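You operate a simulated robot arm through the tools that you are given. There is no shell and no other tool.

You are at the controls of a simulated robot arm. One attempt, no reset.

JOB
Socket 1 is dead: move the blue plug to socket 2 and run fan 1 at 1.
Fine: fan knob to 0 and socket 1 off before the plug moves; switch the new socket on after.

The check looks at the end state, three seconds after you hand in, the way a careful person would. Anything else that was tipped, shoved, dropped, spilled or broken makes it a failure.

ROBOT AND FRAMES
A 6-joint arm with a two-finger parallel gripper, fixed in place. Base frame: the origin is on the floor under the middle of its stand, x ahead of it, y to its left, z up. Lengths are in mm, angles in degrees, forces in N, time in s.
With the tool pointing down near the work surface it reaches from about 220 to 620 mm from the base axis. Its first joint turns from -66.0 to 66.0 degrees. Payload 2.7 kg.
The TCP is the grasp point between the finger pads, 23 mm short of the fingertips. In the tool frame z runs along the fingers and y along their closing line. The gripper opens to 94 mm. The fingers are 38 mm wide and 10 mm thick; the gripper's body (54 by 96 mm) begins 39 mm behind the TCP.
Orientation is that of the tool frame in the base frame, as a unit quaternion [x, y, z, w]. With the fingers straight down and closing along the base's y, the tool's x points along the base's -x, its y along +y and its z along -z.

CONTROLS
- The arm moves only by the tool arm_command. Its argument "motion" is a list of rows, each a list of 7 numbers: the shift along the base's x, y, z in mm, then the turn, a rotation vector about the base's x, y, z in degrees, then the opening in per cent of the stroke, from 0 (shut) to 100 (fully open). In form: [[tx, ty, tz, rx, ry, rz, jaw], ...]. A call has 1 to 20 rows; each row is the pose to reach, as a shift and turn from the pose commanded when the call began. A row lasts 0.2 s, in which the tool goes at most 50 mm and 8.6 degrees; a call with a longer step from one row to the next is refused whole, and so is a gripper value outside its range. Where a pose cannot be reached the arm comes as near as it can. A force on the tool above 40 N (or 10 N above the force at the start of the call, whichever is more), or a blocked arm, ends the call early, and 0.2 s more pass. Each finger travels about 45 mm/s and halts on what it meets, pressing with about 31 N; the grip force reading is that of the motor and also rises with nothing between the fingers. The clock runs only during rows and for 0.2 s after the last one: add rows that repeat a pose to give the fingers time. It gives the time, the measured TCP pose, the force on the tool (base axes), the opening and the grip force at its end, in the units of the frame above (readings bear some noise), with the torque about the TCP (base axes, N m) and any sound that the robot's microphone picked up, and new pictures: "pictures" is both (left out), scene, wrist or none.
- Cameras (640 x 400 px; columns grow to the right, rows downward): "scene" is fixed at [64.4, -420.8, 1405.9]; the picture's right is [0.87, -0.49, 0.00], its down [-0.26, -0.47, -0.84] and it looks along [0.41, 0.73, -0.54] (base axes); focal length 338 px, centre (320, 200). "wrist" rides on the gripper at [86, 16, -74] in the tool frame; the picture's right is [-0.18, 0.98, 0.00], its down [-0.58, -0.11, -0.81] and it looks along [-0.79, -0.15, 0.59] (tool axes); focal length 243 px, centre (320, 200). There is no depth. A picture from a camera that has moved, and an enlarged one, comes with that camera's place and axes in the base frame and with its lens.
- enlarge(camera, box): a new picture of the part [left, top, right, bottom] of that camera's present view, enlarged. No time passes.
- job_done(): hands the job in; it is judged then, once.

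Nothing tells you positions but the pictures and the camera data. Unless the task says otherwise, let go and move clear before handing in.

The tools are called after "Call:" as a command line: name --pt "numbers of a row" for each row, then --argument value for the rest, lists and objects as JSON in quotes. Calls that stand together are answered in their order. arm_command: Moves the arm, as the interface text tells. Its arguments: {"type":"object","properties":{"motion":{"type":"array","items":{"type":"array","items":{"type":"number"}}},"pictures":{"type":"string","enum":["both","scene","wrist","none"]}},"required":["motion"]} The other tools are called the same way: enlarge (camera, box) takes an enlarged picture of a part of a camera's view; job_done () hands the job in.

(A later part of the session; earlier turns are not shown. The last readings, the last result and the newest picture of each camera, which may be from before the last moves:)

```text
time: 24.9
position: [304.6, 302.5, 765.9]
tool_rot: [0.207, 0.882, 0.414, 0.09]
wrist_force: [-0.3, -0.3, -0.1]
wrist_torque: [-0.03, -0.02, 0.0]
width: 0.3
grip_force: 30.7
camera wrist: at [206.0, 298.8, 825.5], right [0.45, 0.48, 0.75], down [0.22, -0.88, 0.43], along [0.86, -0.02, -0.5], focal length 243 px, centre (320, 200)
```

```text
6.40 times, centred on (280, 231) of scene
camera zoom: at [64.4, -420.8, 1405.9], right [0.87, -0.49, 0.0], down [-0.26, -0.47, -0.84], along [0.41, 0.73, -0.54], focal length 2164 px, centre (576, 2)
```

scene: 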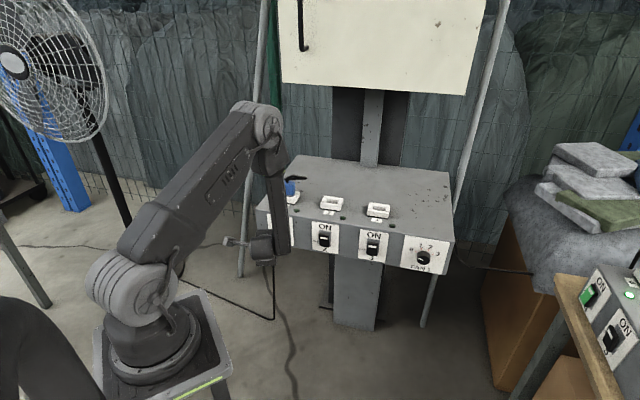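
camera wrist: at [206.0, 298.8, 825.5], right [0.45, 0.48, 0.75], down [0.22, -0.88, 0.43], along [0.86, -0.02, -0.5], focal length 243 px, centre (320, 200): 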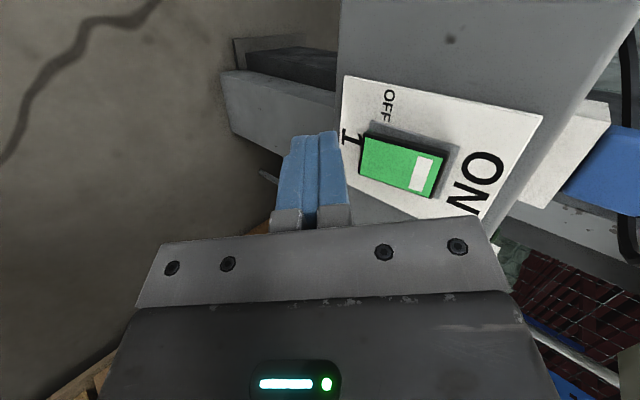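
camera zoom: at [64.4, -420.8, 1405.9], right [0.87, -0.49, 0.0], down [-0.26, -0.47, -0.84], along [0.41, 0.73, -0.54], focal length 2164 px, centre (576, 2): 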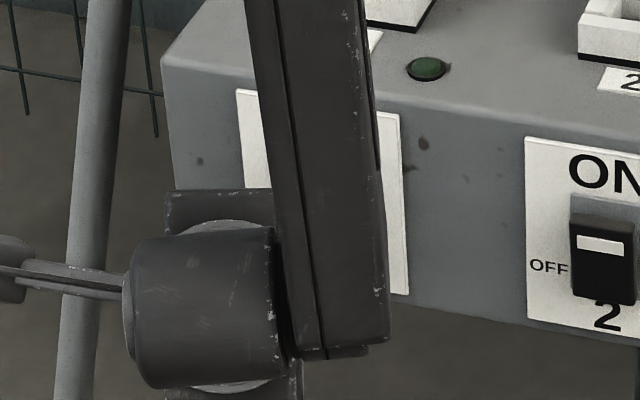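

The geometry checks out: the rocker's lower edge is near (348,335,753) and the closed fingertip is lined up about 26 mm in front of its lower half. I'll press straight in along the panel normal, watching force.

Call:
arm_command --pt "5.7 5.7 0 0 0 0 0" --pt "11.3 11.3 0 0 0 0 0" --pt "15.6 15.6 0 0 0 0 0" --pt "18.4 18.4 0 0 0 0 0" --pt "20.5 20.5 0 0 0 0 0" --pt "22.6 22.6 0 0 0 0 0" --pt "24.0 24.0 0 0 0 0 0" --pictures "wrist"

Call:
enlarge --camera "wrist" --box '[200, 0, 520, 200]'

```text
time: 26.5
position: [326.4, 322.9, 764.5]
tool_rot: [0.207, 0.883, 0.412, 0.086]
wrist_force: [-5.7, -6.8, 4.5]
wrist_torque: [0.03, -0.09, -0.13]
width: 0.2
grip_force: 30.8
stopped in row 7: the force on the tool passed its limit at 44 N (the readings are from after the stop); the commanded pose is now the measured one
camera wrist: at [227.7, 318.5, 825.7], right [0.46, 0.49, 0.75], down [0.23, -0.87, 0.43], along [0.86, -0.02, -0.51], focal length 243 px, centre (320, 200)
```

wrist: 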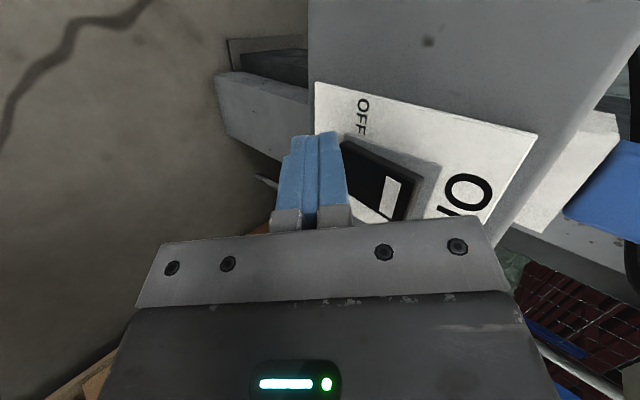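

```text
2.00 times, centred on (360, 100) of wrist
camera zoom: at [227.7, 318.5, 825.7], right [0.46, 0.49, 0.75], down [0.23, -0.87, 0.43], along [0.86, -0.02, -0.51], focal length 485 px, centre (240, 400)
```

zoom: 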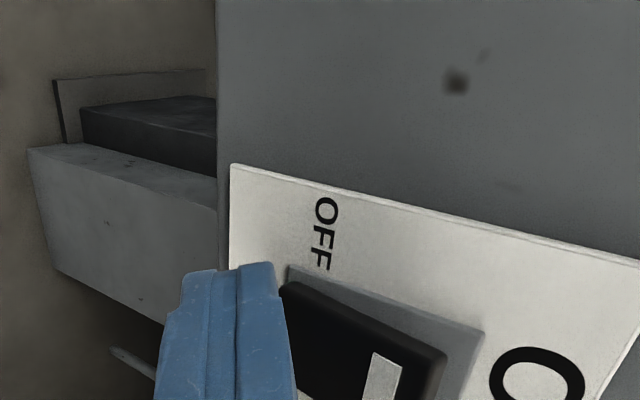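

Switch 1 has flipped to OFF: the green face is gone and its top now sticks out. I'll back away along the normal, then rise clear.

Call:
arm_command --pt "-10 -10 0 0 0 0 0" --pt "-22 -22 0 0 0 0 0" --pt "-28 -34 15 0 0 0 0" --pt "-25 -50 45 0 0 0 0" --pt "-15 -70 85 0 0 0 0" --pt "0 -90 125 0 0 0 0" --pt "15 -110 165 0 0 0 0" --pt "35 -125 205 0 0 0 0" --pt "55 -140 245 0 0 0 0"

Call:
enlarge --camera "scene" --box '[240, 160, 400, 260]'

```text
time: 28.5
position: [383.9, 182.0, 1009.1]
tool_rot: [0.206, 0.883, 0.412, 0.087]
wrist_force: [-0.2, -0.2, 0.9]
wrist_torque: [-0.01, 0.0, -0.02]
width: 0.0
grip_force: 31.2
camera wrist: at [285.2, 177.6, 1069.9], right [0.45, 0.48, 0.75], down [0.23, -0.87, 0.43], along [0.86, -0.02, -0.51], focal length 243 px, centre (320, 200)
```

scene: 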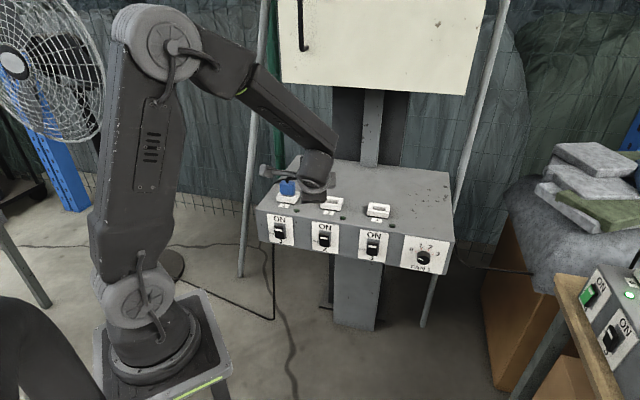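
wrist: 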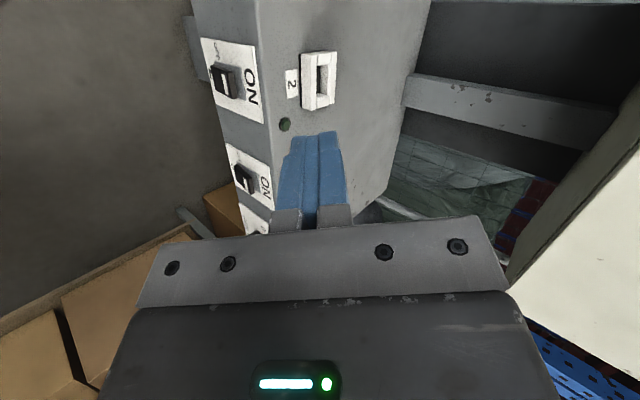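

```text
4.00 times, centred on (320, 210) of scene
camera zoom: at [64.4, -420.8, 1405.9], right [0.87, -0.49, 0.0], down [-0.26, -0.47, -0.84], along [0.41, 0.73, -0.54], focal length 1353 px, centre (320, 160)
```

zoom: 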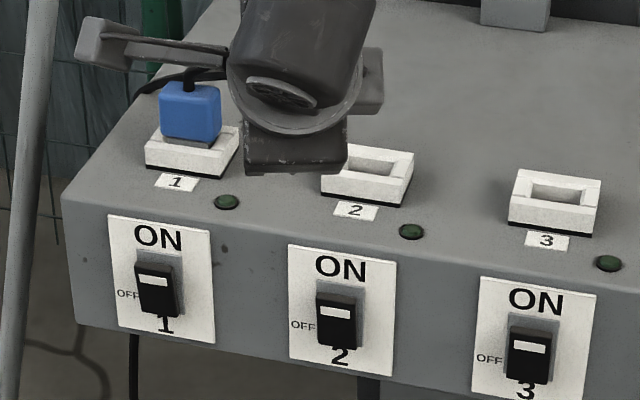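

Switch 1 now matches the off look of 2 and 3. Next I'll point the tool straight down above the front of the panel, then turn it so the camera faces the sockets.

Call:
arm_command --pt "0 0 10 -6.5 3.0 0 0" --pt "0 0 20 -13 6.0 0 20" --pt "0 0 30 -19.5 9.1 0 40" --pt "0 0 40 -26 12.1 0 60" --pt "0 0 50 -32.5 15.1 0 80" --pt "0 0 60 -39 18.1 0 100" --pt "0 0 60 -45.3 21.1 0 100" --pt "0 0 60 -45.3 21.1 0 100" --pictures "none"

```text
time: 30.3
position: [380.8, 182.8, 1069.2]
tool_rot: [0.228, 0.974, -0.003, 0.001]
wrist_force: [0.2, 0.3, 0.5]
wrist_torque: [0.02, 0.02, 0.0]
width: 94.4
grip_force: 0.1
```

The tool is vertical. I'll yaw about 71° so the camera is on the front side and move above plug 1 for a close look.

Call:
arm_command --pt "2 22 -6 0 0 7.9 100" --pt "4 44 -12 0 0 15.8 100" --pt "6 66 -20 0 0 23.8 100" --pt "8 88 -28 0 0 31.7 100" --pt "10 110 -38 0 0 39.6 100" --pt "13 132 -48 0 0 47.5 100" --pt "16 155 -58 0 0 55.5 100" --pt "18 180 -70 0 0 63.4 100" --pt "19 202 -79 0 0 71.3 100" --pt "19 202 -79 0 0 71.3 100"

Call:
enlarge --camera "wrist" --box '[200, 0, 520, 200]'

Call:
enlarge --camera "scene" --box '[240, 130, 400, 230]'

```text
time: 32.5
position: [399.3, 386.7, 990.8]
tool_rot: [-0.383, 0.924, -0.002, 0.001]
wrist_force: [-0.3, -0.1, -0.4]
wrist_torque: [0.03, -0.03, 0.01]
width: 94.0
grip_force: 0.2
camera wrist: at [325.6, 336.8, 1064.6], right [-0.57, 0.82, 0.0], down [0.48, 0.33, 0.81], along [0.67, 0.46, -0.59], focal length 243 px, centre (320, 200)
```

scene: 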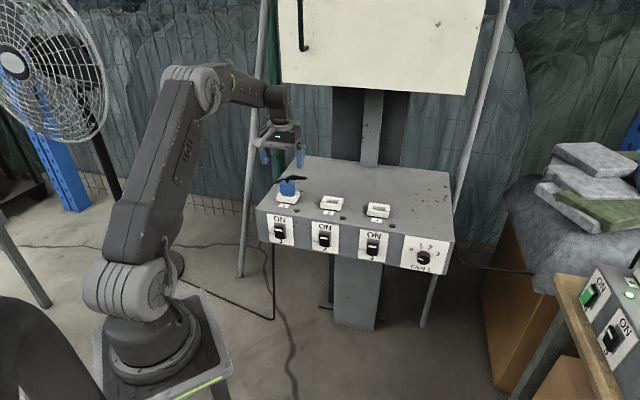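
wrist: 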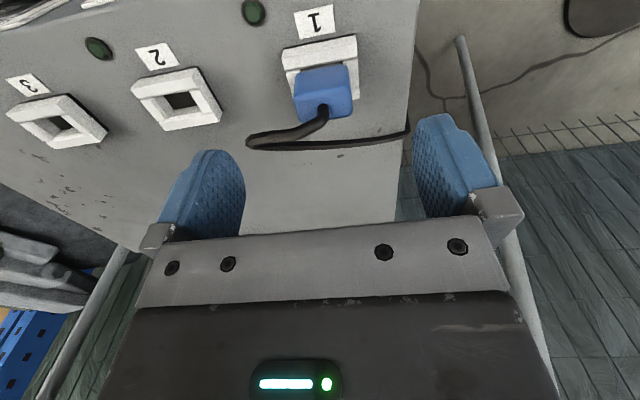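

```text
2.00 times, centred on (360, 100) of wrist
camera zoom: at [325.6, 336.8, 1064.6], right [-0.57, 0.82, 0.0], down [0.48, 0.33, 0.81], along [0.67, 0.46, -0.59], focal length 485 px, centre (240, 400)
```

zoom: 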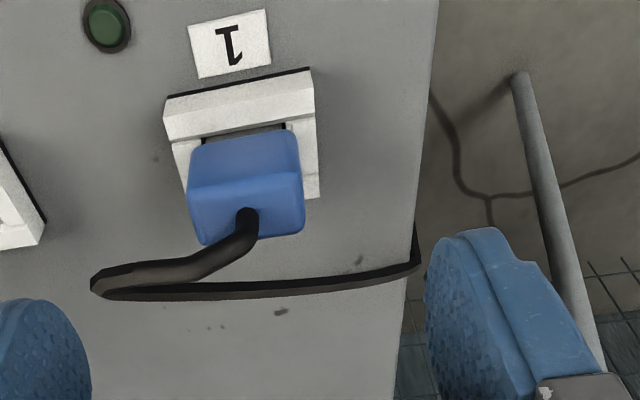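

```text
4.00 times, centred on (320, 180) of scene
camera zoom: at [64.4, -420.8, 1405.9], right [0.87, -0.49, 0.0], down [-0.26, -0.47, -0.84], along [0.41, 0.73, -0.54], focal length 1353 px, centre (320, 280)
```

zoom: 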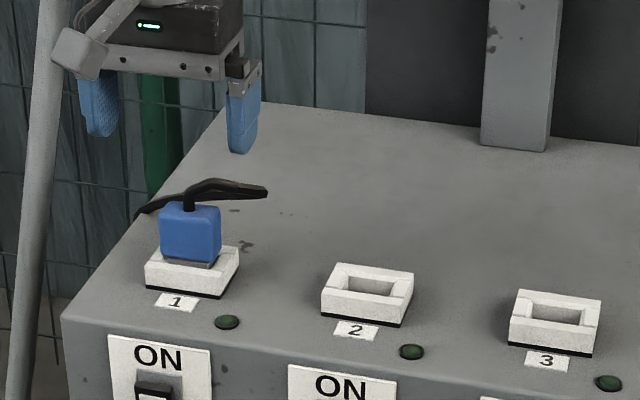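

I have a clear view of plug 1 with its cable looping behind. I'll enlarge further to locate the plug body and socket 2 accurately.

Call:
enlarge --camera "scene" --box '[268, 166, 316, 214]'

Call:
enlarge --camera "wrist" --box '[240, 0, 420, 160]'

Call:
enlarge --camera "wrist" --box '[60, 0, 260, 160]'

Call:
enlarge --camera "scene" --box '[308, 182, 356, 222]'

```text
8.33 times, centred on (292, 190) of scene
camera zoom: at [64.4, -420.8, 1405.9], right [0.87, -0.49, 0.0], down [-0.26, -0.47, -0.84], along [0.41, 0.73, -0.54], focal length 2818 px, centre (553, 283)
```

zoom: 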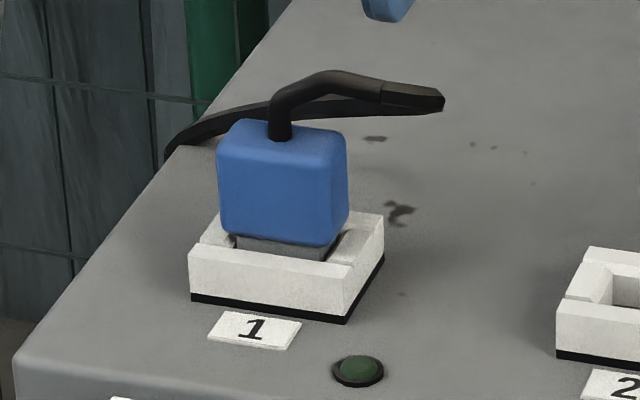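

```text
2.50 times, centred on (330, 80) of wrist
camera zoom: at [325.6, 336.8, 1064.6], right [-0.57, 0.82, 0.0], down [0.48, 0.33, 0.81], along [0.67, 0.46, -0.59], focal length 606 px, centre (295, 500)
```

zoom: 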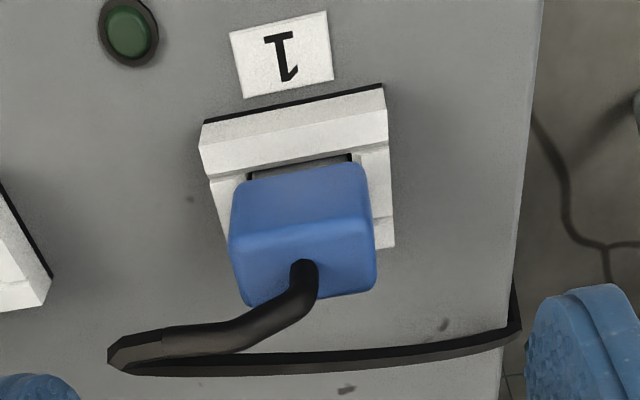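

```text
2.50 times, centred on (160, 80) of wrist
camera zoom: at [325.6, 336.8, 1064.6], right [-0.57, 0.82, 0.0], down [0.48, 0.33, 0.81], along [0.67, 0.46, -0.59], focal length 606 px, centre (720, 500)
```

zoom: 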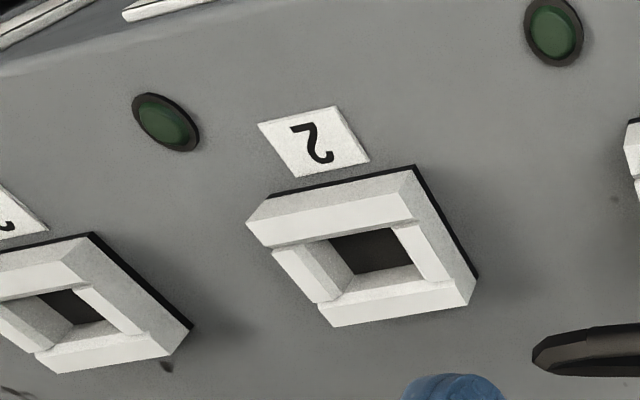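

```text
10.00 times, centred on (332, 202) of scene
camera zoom: at [64.4, -420.8, 1405.9], right [0.87, -0.49, 0.0], down [-0.26, -0.47, -0.84], along [0.41, 0.73, -0.54], focal length 3382 px, centre (200, 180)
```

zoom: 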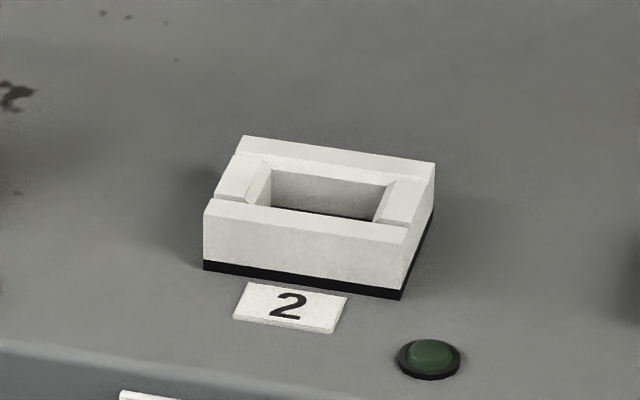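

Socket 1's housing top centre is about (413,398,860), the plug top is about z=897 and socket 2's centre is about (512,300,858), a 140 mm spacing. I'll move over the plug at z≈950 and check centring.

Call:
arm_command --pt "7 6 -15 0 0 0 100" --pt "14 12.5 -30 0 0 0 100" --pt "14 12.5 -41 0 0 0 100" --pt "14 12.5 -41 0 0 0 100"

Call:
enlarge --camera "wrist" --box '[180, 20, 500, 220]'

Call:
enlarge --camera "scene" --box '[240, 130, 340, 210]'

```text
time: 33.5
position: [414.2, 397.7, 948.7]
tool_rot: [-0.382, 0.924, -0.001, 0.001]
wrist_force: [-0.2, -0.5, -0.1]
wrist_torque: [-0.02, 0.01, 0.02]
width: 94.1
grip_force: 0.1
camera wrist: at [340.9, 348.7, 1021.6], right [-0.56, 0.83, 0.0], down [0.49, 0.33, 0.81], along [0.67, 0.45, -0.59], focal length 243 px, centre (320, 200)
```

scene: 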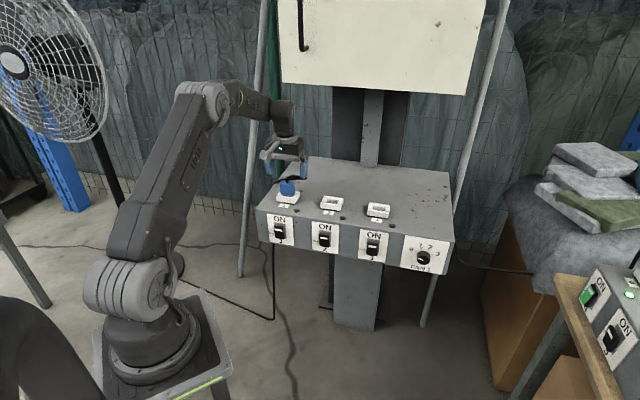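
wrist: 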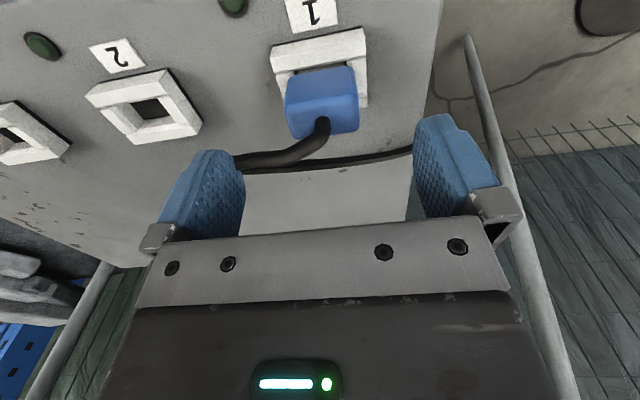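

```text
2.00 times, centred on (340, 120) of wrist
camera zoom: at [340.9, 348.7, 1021.6], right [-0.56, 0.83, 0.0], down [0.49, 0.33, 0.81], along [0.67, 0.45, -0.59], focal length 485 px, centre (280, 360)
```

zoom: 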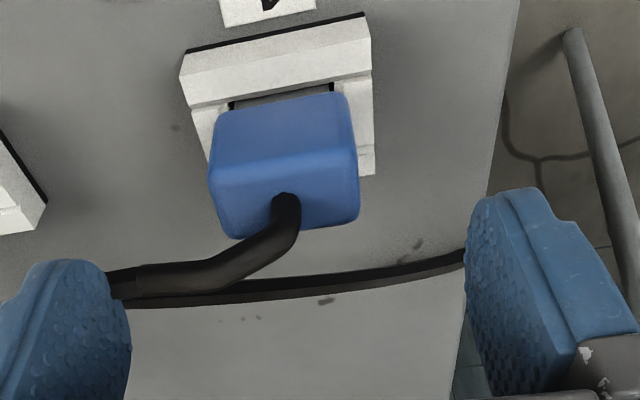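

```text
5.00 times, centred on (290, 170) of scene
camera zoom: at [64.4, -420.8, 1405.9], right [0.87, -0.49, 0.0], down [-0.26, -0.47, -0.84], along [0.41, 0.73, -0.54], focal length 1691 px, centre (470, 350)
```

zoom: 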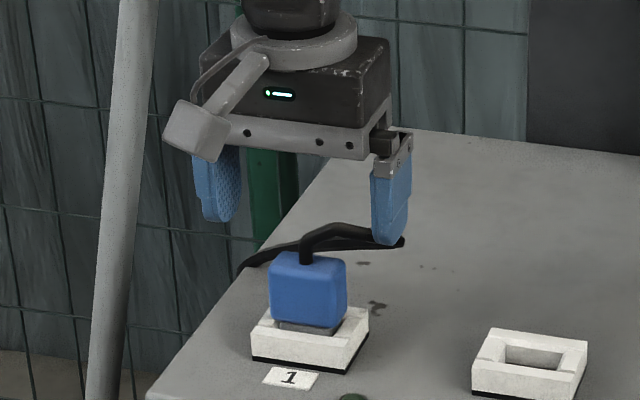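

The cable runs to the panel's right right over the plug at z≈922, so closing along that direction would snag it. I'll rise, rotate the tool 90° so the fingers close front-to-back, and narrow the opening so they clear both cable strands.

Call:
arm_command --pt "0 0 25 0 0 0 100" --pt "0 0 50 0 0 0 90" --pt "0 0 60 0 0 -8.2 80" --pt "0 0 60 0 0 -16.4 70" --pt "0 0 60 0 0 -24.6 60" --pt "0 0 60 0 0 -32.8 52" --pt "0 0 60 0 0 -41 52" --pt "0 0 60 0 0 -49.2 52" --pt "0 0 60 0 0 -57.4 52" --pt "0 0 60 0 0 -65.6 52" --pt "0 0 60 0 0 -73.8 52" --pt "0 0 60 0 0 -82 52" --pt "0 0 60 0 0 -90.2 52" --pt "0 0 60 0 0 -90.2 52"

Call:
enlarge --camera "wrist" --box '[180, 0, 500, 200]'

Call:
enlarge --camera "scene" --box '[240, 130, 340, 210]'

```text
time: 36.5
position: [415.2, 399.7, 1010.3]
tool_rot: [0.386, 0.922, -0.002, 0.0]
wrist_force: [0.4, -0.1, 0.5]
wrist_torque: [0.01, -0.01, 0.0]
width: 48.9
grip_force: 0.1
camera wrist: at [364.3, 471.4, 1083.2], right [0.83, 0.56, 0.0], down [0.33, -0.49, 0.81], along [0.45, -0.67, -0.59], focal length 243 px, centre (320, 200)
```

scene: 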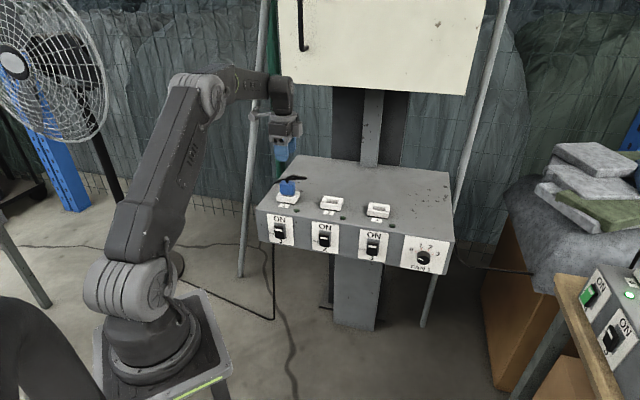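
wrist: 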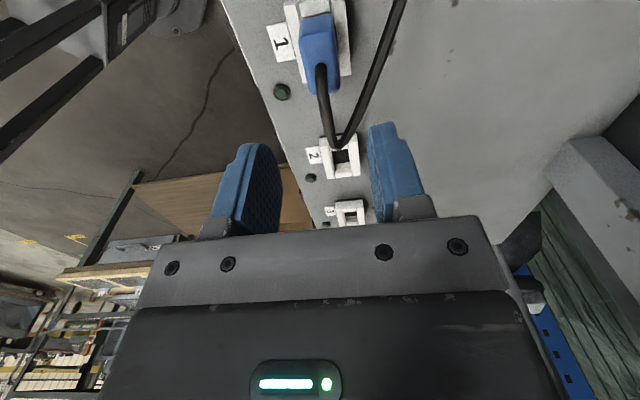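

```text
2.00 times, centred on (340, 100) of wrist
camera zoom: at [364.3, 471.4, 1083.2], right [0.83, 0.56, 0.0], down [0.33, -0.49, 0.81], along [0.45, -0.67, -0.59], focal length 485 px, centre (280, 400)
```

zoom: 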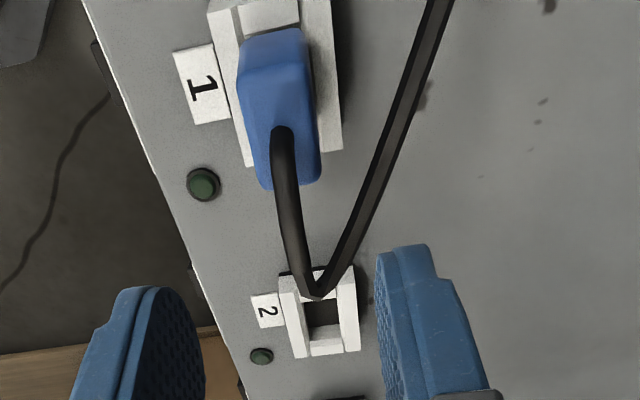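

```text
5.00 times, centred on (290, 170) of scene
camera zoom: at [64.4, -420.8, 1405.9], right [0.87, -0.49, 0.0], down [-0.26, -0.47, -0.84], along [0.41, 0.73, -0.54], focal length 1691 px, centre (470, 350)
```

zoom: 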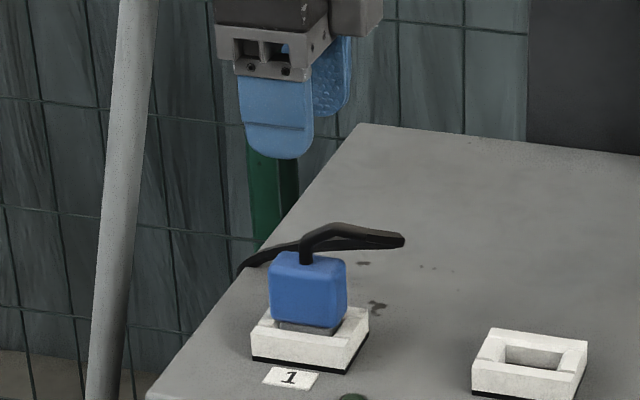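

The plug is centred on the tool axis in this view and the fingers will pass either side of it, clear of the cable. I'll descend part way with about 42 mm opening and check.

Call:
arm_command --pt "-1 1 -20 0 0 0 45" --pt "-2.5 2.5 -40 0 0 0 45" --pt "-2.5 2.5 -60 0 0 0 45" --pt "-2.5 2.5 -78 0 0 0 45" --pt "-2.5 2.5 -90 0 0 0 45" --pt "-2.5 2.5 -100 0 0 0 45" --pt "-2.5 2.5 -105 0 0 0 45" --pt "-2.5 2.5 -105 0 0 0 45"

Call:
enlarge --camera "wrist" --box '[180, 40, 500, 240]'

Call:
enlarge --camera "scene" --box '[250, 140, 330, 210]'

```text
time: 38.3
position: [412.5, 398.8, 904.2]
tool_rot: [0.386, 0.923, -0.002, 0.0]
wrist_force: [0.1, 0.3, 0.5]
wrist_torque: [-0.01, 0.0, 0.01]
width: 42.4
grip_force: 0.0
camera wrist: at [362.1, 473.4, 977.7], right [0.83, 0.56, 0.0], down [0.33, -0.49, 0.81], along [0.45, -0.67, -0.59], focal length 243 px, centre (320, 200)
```

scene: 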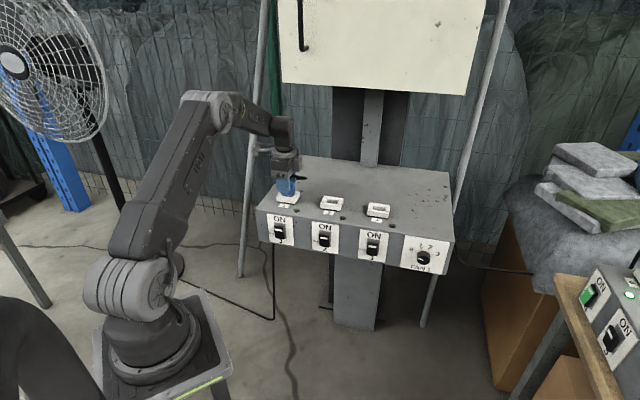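
wrist: 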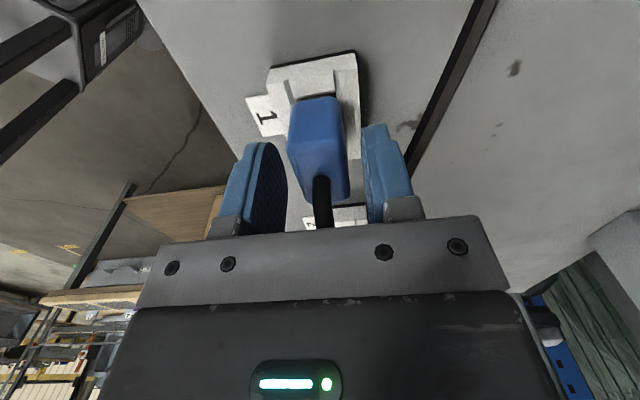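

```text
2.00 times, centred on (340, 140) of wrist
camera zoom: at [362.1, 473.4, 977.7], right [0.83, 0.56, 0.0], down [0.33, -0.49, 0.81], along [0.45, -0.67, -0.59], focal length 485 px, centre (280, 320)
```

zoom: 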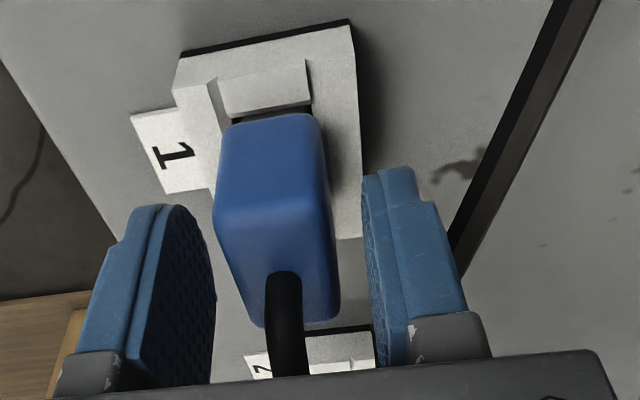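

```text
5.71 times, centred on (290, 175) of scene
camera zoom: at [64.4, -420.8, 1405.9], right [0.87, -0.49, 0.0], down [-0.26, -0.47, -0.84], along [0.41, 0.73, -0.54], focal length 1932 px, centre (491, 343)
```

zoom: 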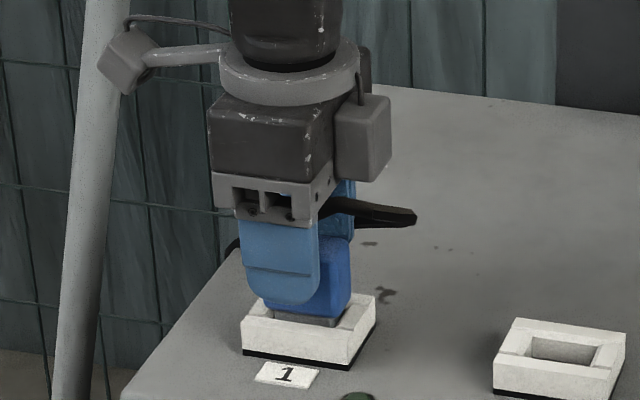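

The fingers straddle the plug cleanly. I'll lower to TCP z≈889, so the fingertips stay just above the socket housing, and close on the plug.

Call:
arm_command --pt "0 0 -7 0 0 0 45" --pt "0 0 -14 0 0 0 45" --pt "0 0 -15.5 0 0 0 45" --pt "0 0 -15.5 0 0 0 30" --pt "0 0 -15.5 0 0 0 15" --pt "0 0 -15.5 0 0 0 10" --pt "0 0 -15.5 0 0 0 10" --pt "0 0 -15.5 0 0 0 10"

Call:
enlarge --camera "wrist" --box '[180, 40, 500, 240]'

Call:
enlarge --camera "scene" --box '[250, 140, 330, 210]'

```text
time: 40.1
position: [410.9, 399.9, 889.7]
tool_rot: [0.385, 0.923, -0.002, 0.0]
wrist_force: [-0.2, 0.0, -0.7]
wrist_torque: [0.02, -0.06, 0.0]
width: 25.5
grip_force: 30.4
camera wrist: at [361.7, 473.6, 962.6], right [0.83, 0.56, 0.0], down [0.33, -0.49, 0.81], along [0.45, -0.67, -0.59], focal length 243 px, centre (320, 200)
```

scene: 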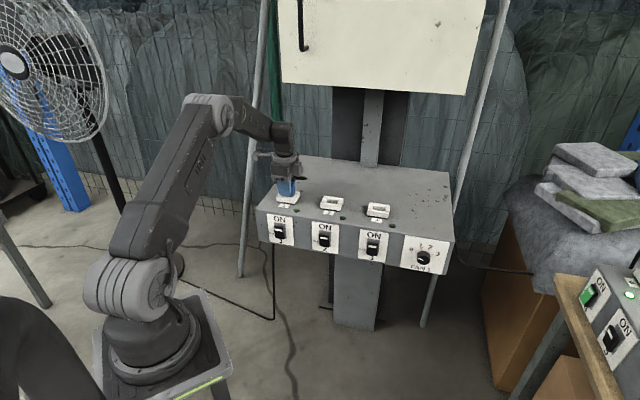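
wrist: 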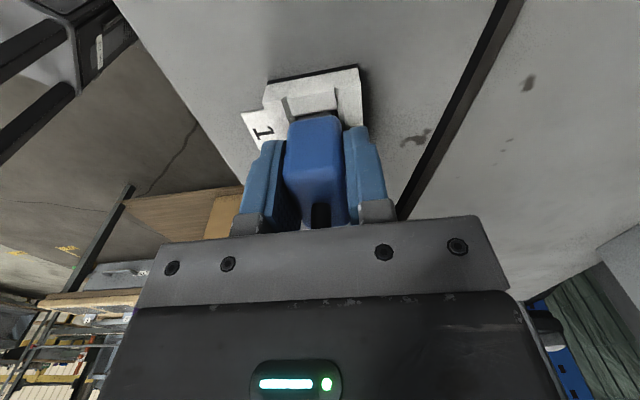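

```text
2.00 times, centred on (340, 140) of wrist
camera zoom: at [361.7, 473.6, 962.6], right [0.83, 0.56, 0.0], down [0.33, -0.49, 0.81], along [0.45, -0.67, -0.59], focal length 485 px, centre (280, 320)
```

zoom: 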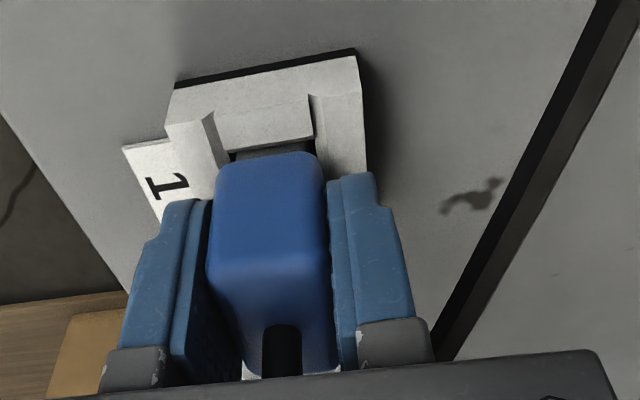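

```text
5.71 times, centred on (290, 175) of scene
camera zoom: at [64.4, -420.8, 1405.9], right [0.87, -0.49, 0.0], down [-0.26, -0.47, -0.84], along [0.41, 0.73, -0.54], focal length 1932 px, centre (491, 343)
```

zoom: 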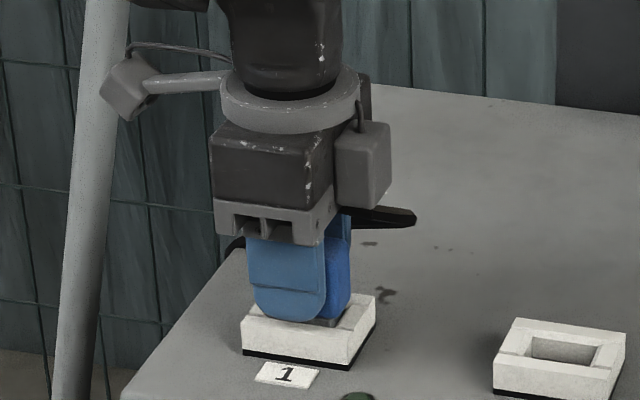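

Gripped at 25.5 mm with almost no side force, so it is well centred. I'll pull straight up slowly.

Call:
arm_command --pt "0 0 3 0 0 0 5" --pt "0 0 7 0 0 0 5" --pt "0 0 12 0 0 0 5" --pt "0 0 18 0 0 0 5" --pt "0 0 25 0 0 0 5" --pt "0 0 33 0 0 0 5" --pt "0 0 42 0 0 0 5" --pt "0 0 50 0 0 0 5"

Call:
enlarge --camera "scene" --box '[250, 140, 330, 210]'

```text
time: 41.9
position: [412.4, 401.2, 939.2]
tool_rot: [0.385, 0.923, -0.003, 0.001]
wrist_force: [-0.4, 0.0, 0.0]
wrist_torque: [0.01, 0.03, -0.02]
width: 25.7
grip_force: 31.0
camera wrist: at [361.8, 473.6, 1012.7], right [0.83, 0.56, 0.0], down [0.33, -0.49, 0.81], along [0.45, -0.67, -0.59], focal length 243 px, centre (320, 200)
```

scene: 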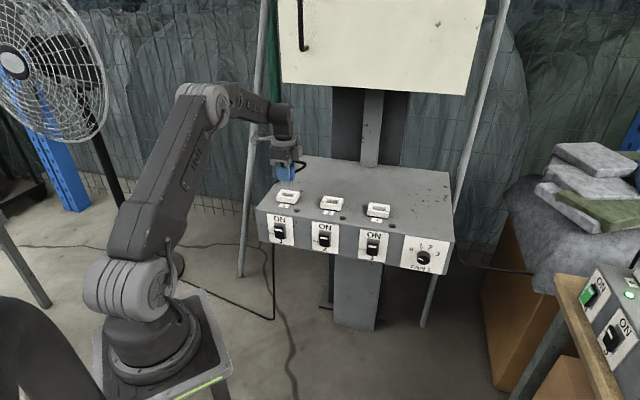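
wrist: 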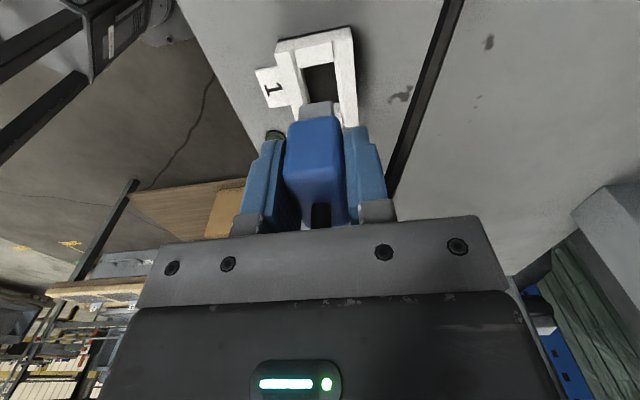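

```text
5.71 times, centred on (290, 175) of scene
camera zoom: at [64.4, -420.8, 1405.9], right [0.87, -0.49, 0.0], down [-0.26, -0.47, -0.84], along [0.41, 0.73, -0.54], focal length 1932 px, centre (491, 343)
```

zoom: 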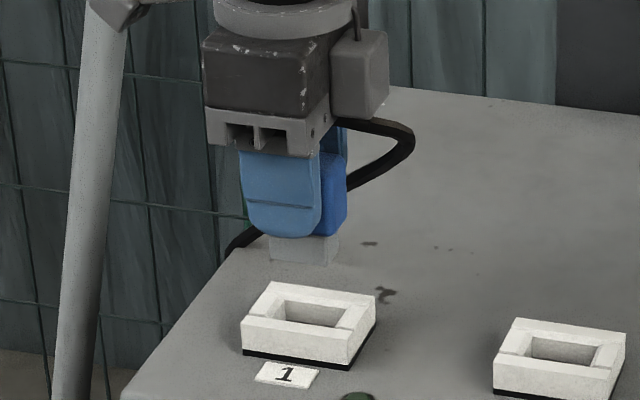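

The plug came out cleanly with its grey prong block visible below. I'll carry it 140 mm along the panel to above socket 2.

Call:
arm_command --pt "10 -10 0 0 0 0 5" --pt "25 -25 0 0 0 0 5" --pt "42 -42 0 0 0 0 5" --pt "60 -60 0 0 0 0 5" --pt "78 -78.3 0 0 0 0 5" --pt "92 -92.5 0 0 0 0 5" --pt "98.5 -99.1 0 0 0 0 5" --pt "98.5 -99.1 0 0 0 0 5"

Call:
enlarge --camera "wrist" --box '[200, 0, 440, 150]'

Call:
enlarge --camera "scene" --box '[292, 150, 372, 220]'

```text
time: 43.7
position: [510.9, 302.5, 938.8]
tool_rot: [0.386, 0.923, -0.002, 0.0]
wrist_force: [0.5, -1.2, -0.6]
wrist_torque: [0.0, -0.01, 0.03]
width: 25.5
grip_force: 31.3
camera wrist: at [460.2, 375.1, 1011.8], right [0.83, 0.56, 0.0], down [0.33, -0.49, 0.81], along [0.45, -0.67, -0.59], focal length 243 px, centre (320, 200)
```

scene: 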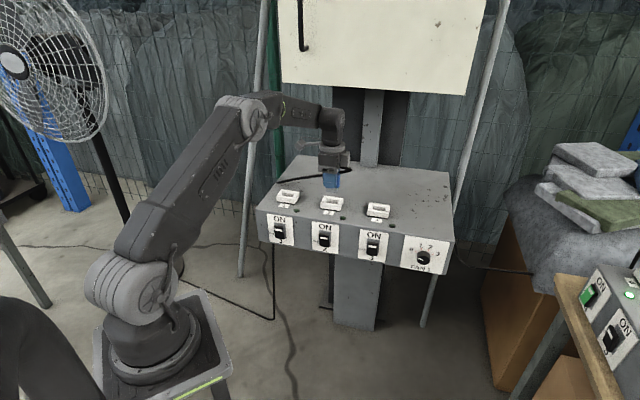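
wrist: 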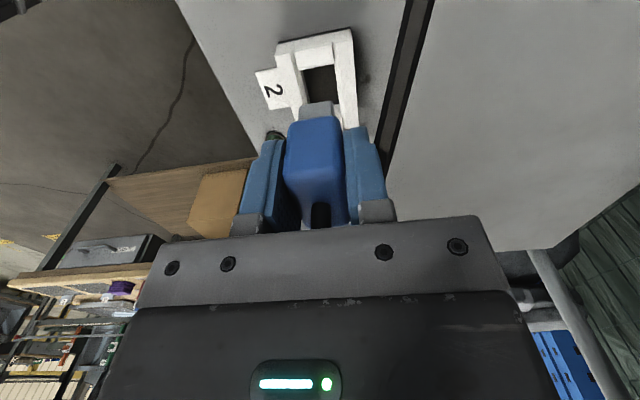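

```text
2.67 times, centred on (320, 75) of wrist
camera zoom: at [460.2, 375.1, 1011.8], right [0.83, 0.56, 0.0], down [0.33, -0.49, 0.81], along [0.45, -0.67, -0.59], focal length 647 px, centre (320, 533)
```

zoom: 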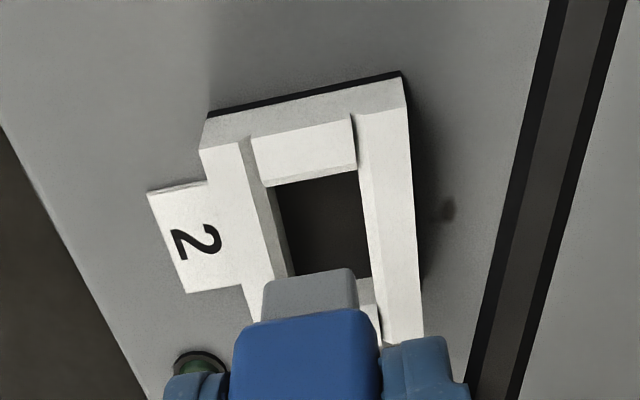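

```text
5.71 times, centred on (332, 185) of scene
camera zoom: at [64.4, -420.8, 1405.9], right [0.87, -0.49, 0.0], down [-0.26, -0.47, -0.84], along [0.41, 0.73, -0.54], focal length 1932 px, centre (251, 286)
```

zoom: 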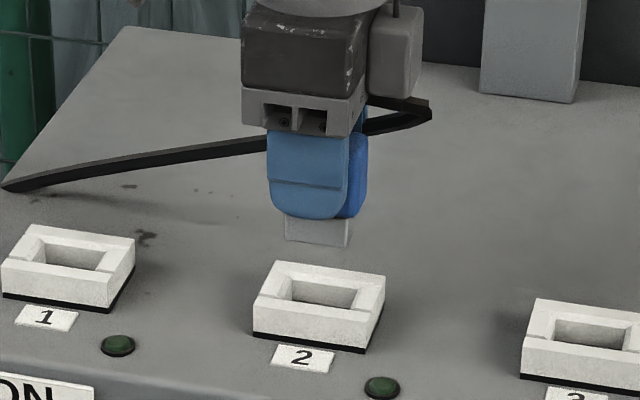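

The view of socket 2 from here is nearly identical to socket 1 after the lift, so alignment looks right. I'll lower to just above the slot and re-check.

Call:
arm_command --pt "0 0 -8 0 0 0 5" --pt "0 0 -16 0 0 0 5" --pt "0 0 -22 0 0 0 5" --pt "0 0 -26 0 0 0 5" --pt "0 0 -26 0 0 0 5"

Call:
enlarge --camera "wrist" --box '[220, 30, 420, 155]'

Call:
enlarge --camera "scene" --box '[308, 170, 356, 210]'

```text
time: 44.9
position: [509.8, 301.6, 914.0]
tool_rot: [0.385, 0.923, -0.003, -0.001]
wrist_force: [0.5, 0.6, -0.9]
wrist_torque: [0.01, -0.02, -0.04]
width: 25.6
grip_force: 31.2
camera wrist: at [460.1, 374.3, 986.7], right [0.83, 0.56, 0.0], down [0.33, -0.49, 0.81], along [0.45, -0.67, -0.59], focal length 243 px, centre (320, 200)
```

scene: 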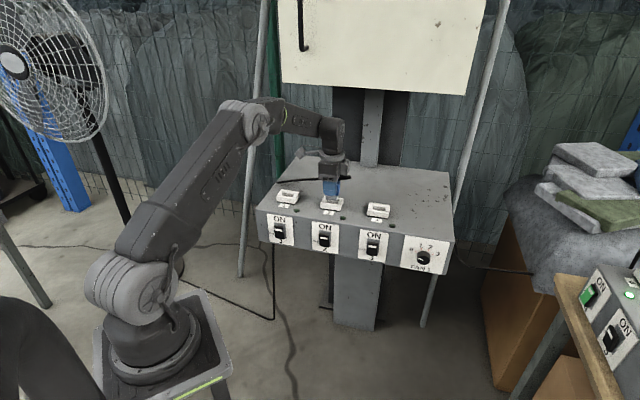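
wrist: 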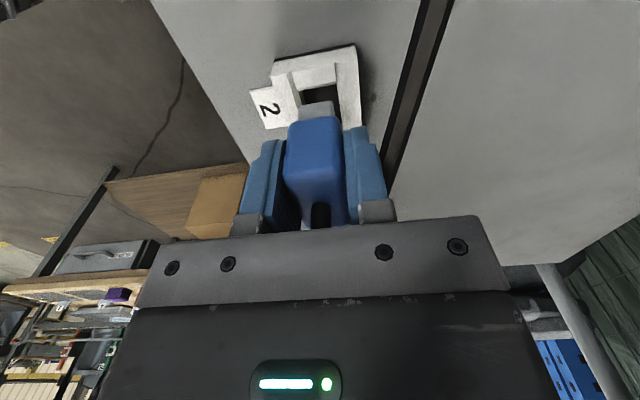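

```text
3.20 times, centred on (320, 92) of wrist
camera zoom: at [460.1, 374.3, 986.7], right [0.83, 0.56, 0.0], down [0.33, -0.49, 0.81], along [0.45, -0.67, -0.59], focal length 776 px, centre (320, 544)
```

zoom: 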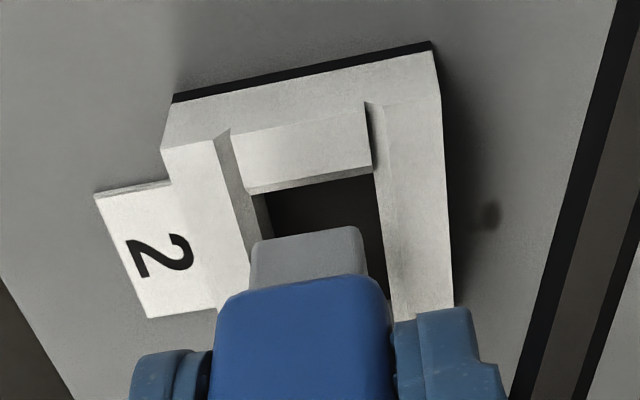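

```text
10.00 times, centred on (332, 190) of scene
camera zoom: at [64.5, -420.8, 1405.9], right [0.87, -0.49, 0.0], down [-0.26, -0.47, -0.84], along [0.41, 0.73, -0.54], focal length 3382 px, centre (200, 300)
```

zoom: 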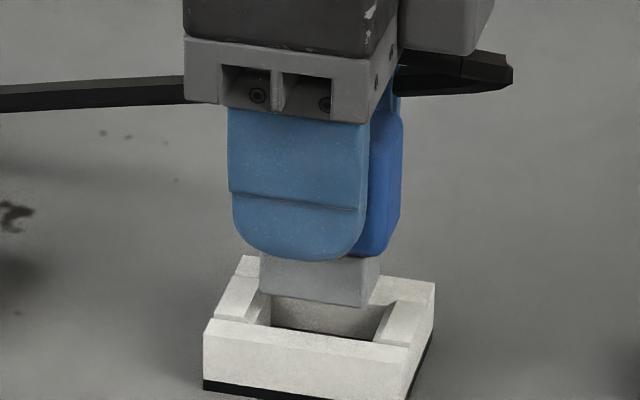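

Relative to the housing, the grey block sits the same here as it did above socket 1, to within about a millimetre. I'll push down slowly with the force guard on.

Call:
arm_command --pt "0 0 -4 0 0 0 5" --pt "0 0 -8 0 0 0 5" --pt "0 0 -11 0 0 0 5" --pt "0 0 -14 0 0 0 5" --pt "0 0 -17 0 0 0 5" --pt "0 0 -20 0 0 0 5" --pt "0 0 -22 0 0 0 5" --pt "0 0 -24 0 0 0 5"

Call:
enlarge --camera "scene" --box '[308, 170, 356, 210]'

Call:
enlarge --camera "wrist" --box '[220, 30, 420, 155]'

```text
time: 46.7
position: [509.4, 301.4, 888.9]
tool_rot: [0.385, 0.923, -0.001, -0.001]
wrist_force: [-1.1, -0.8, 4.1]
wrist_torque: [-0.01, 0.02, 0.0]
width: 25.4
grip_force: 31.0
camera wrist: at [459.9, 374.6, 962.5], right [0.83, 0.56, 0.0], down [0.33, -0.49, 0.81], along [0.45, -0.67, -0.59], focal length 243 px, centre (320, 200)
```

scene: 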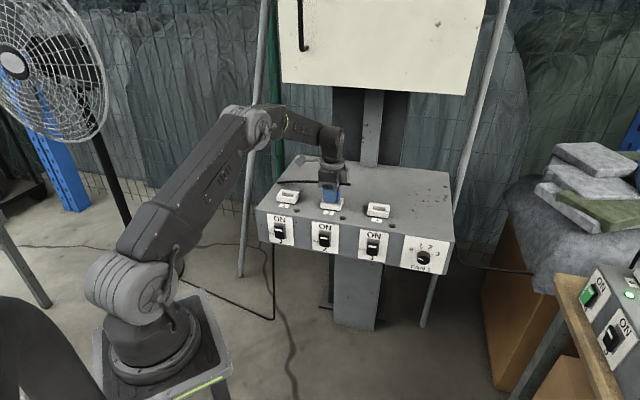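
wrist: 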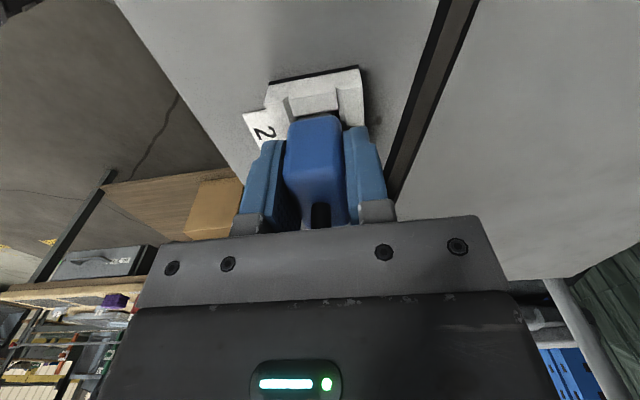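

```text
10.00 times, centred on (332, 190) of scene
camera zoom: at [64.4, -420.9, 1405.9], right [0.87, -0.49, 0.0], down [-0.26, -0.47, -0.84], along [0.41, 0.73, -0.54], focal length 3382 px, centre (200, 300)
```

zoom: 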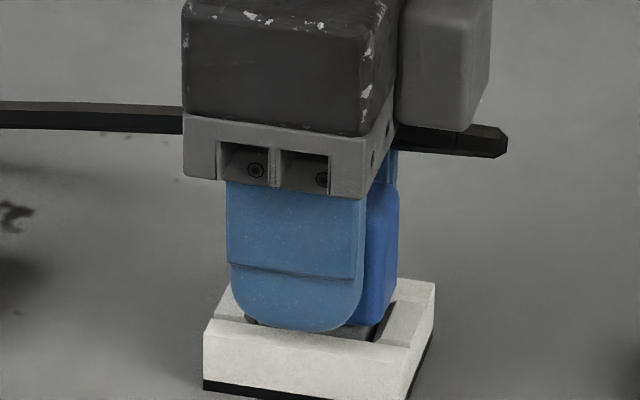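

```text
3.20 times, centred on (320, 92) of wrist
camera zoom: at [459.9, 374.6, 962.5], right [0.83, 0.56, 0.0], down [0.33, -0.49, 0.81], along [0.45, -0.67, -0.59], focal length 776 px, centre (320, 544)
```

zoom: 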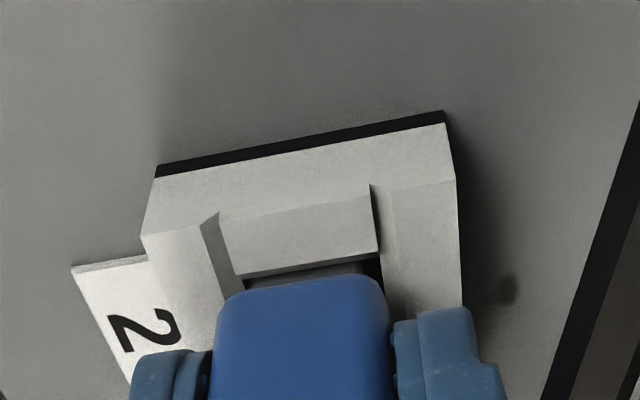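

It went in to the same depth it had in socket 1, with only 4 N of force. I'll nudge it 2–3 mm further to make sure it's fully seated.

Call:
arm_command --pt "0 0 -1 0 0 0 5" --pt "0 0 -2 0 0 0 5" --pt "0 0 -3 0 0 0 5" --pictures "none"

```text
time: 47.5
position: [511.0, 301.6, 889.3]
tool_rot: [0.384, 0.923, 0.0, 0.002]
wrist_force: [-7.8, -2.4, 23.6]
wrist_torque: [-0.12, 0.24, -0.02]
width: 25.9
grip_force: 30.8
```

It's firmly seated: 24 N and no further travel. I'll unload, open to about 42 mm and lift straight away.

Call:
arm_command --pt "0 0 2.5 0 0 0 10" --pt "0 0 2.5 0 0 0 30" --pt "0 0 2.5 0 0 0 45" --pt "0 0 2.5 0 0 0 45" --pt "0 0 2.5 0 0 0 45" --pt "0 0 10 0 0 0 45" --pt "0 0 22 0 0 0 45" --pt "0 0 36 0 0 0 45" --pt "0 0 56 0 0 0 45" --pt "0 0 80 0 0 0 45" --pt "0 0 110 0 0 0 45" --pt "0 0 130 0 0 0 45"

Call:
enlarge --camera "scene" --box '[268, 150, 364, 230]'

Call:
enlarge --camera "wrist" --box '[180, 0, 500, 200]'

```text
time: 50.1
position: [510.6, 302.7, 1017.2]
tool_rot: [0.385, 0.923, -0.002, 0.0]
wrist_force: [-0.3, -0.1, 0.8]
wrist_torque: [-0.01, -0.03, 0.04]
width: 42.1
grip_force: 0.0
camera wrist: at [460.9, 376.4, 1090.1], right [0.83, 0.56, 0.0], down [0.33, -0.49, 0.81], along [0.45, -0.67, -0.59], focal length 243 px, centre (320, 200)
```

scene: 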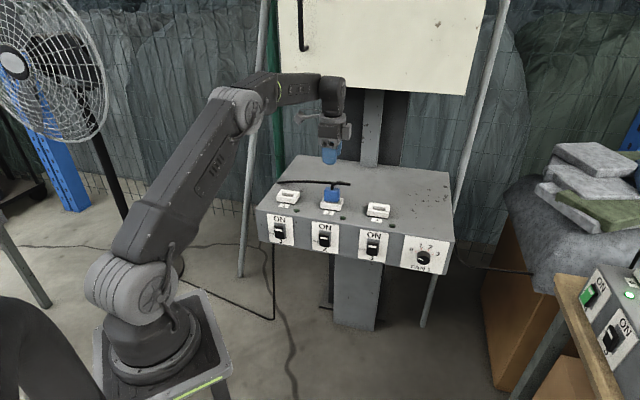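
wrist: 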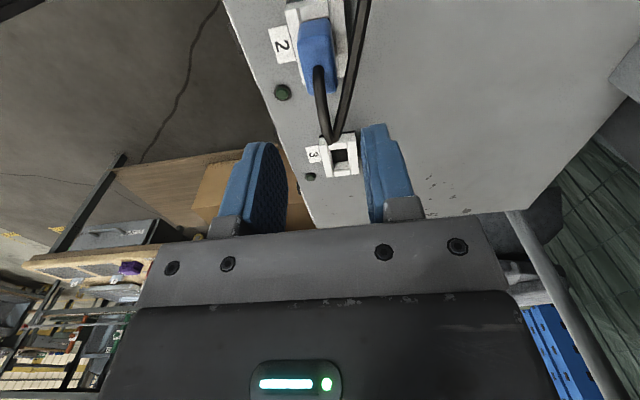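

```text
5.00 times, centred on (316, 190) of scene
camera zoom: at [64.4, -420.8, 1405.9], right [0.87, -0.49, 0.0], down [-0.26, -0.47, -0.84], along [0.41, 0.73, -0.54], focal length 1691 px, centre (340, 250)
```

zoom: 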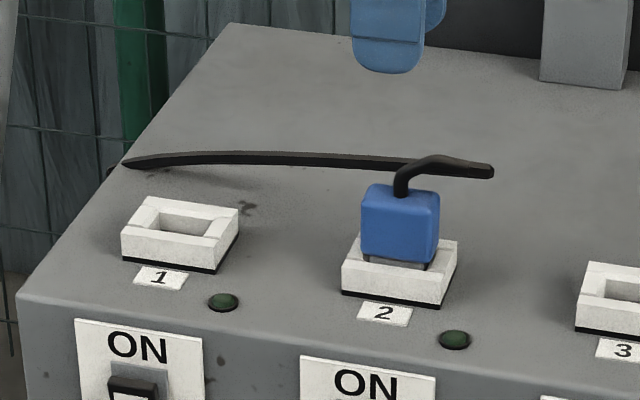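

```text
2.00 times, centred on (340, 100) of wrist
camera zoom: at [460.9, 376.4, 1090.1], right [0.83, 0.56, 0.0], down [0.33, -0.49, 0.81], along [0.45, -0.67, -0.59], focal length 485 px, centre (280, 400)
```

zoom: 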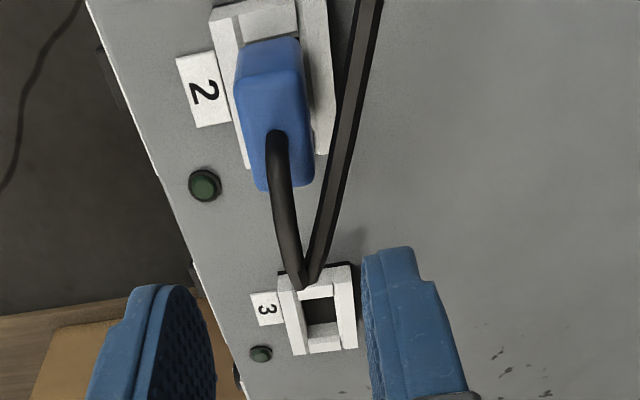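

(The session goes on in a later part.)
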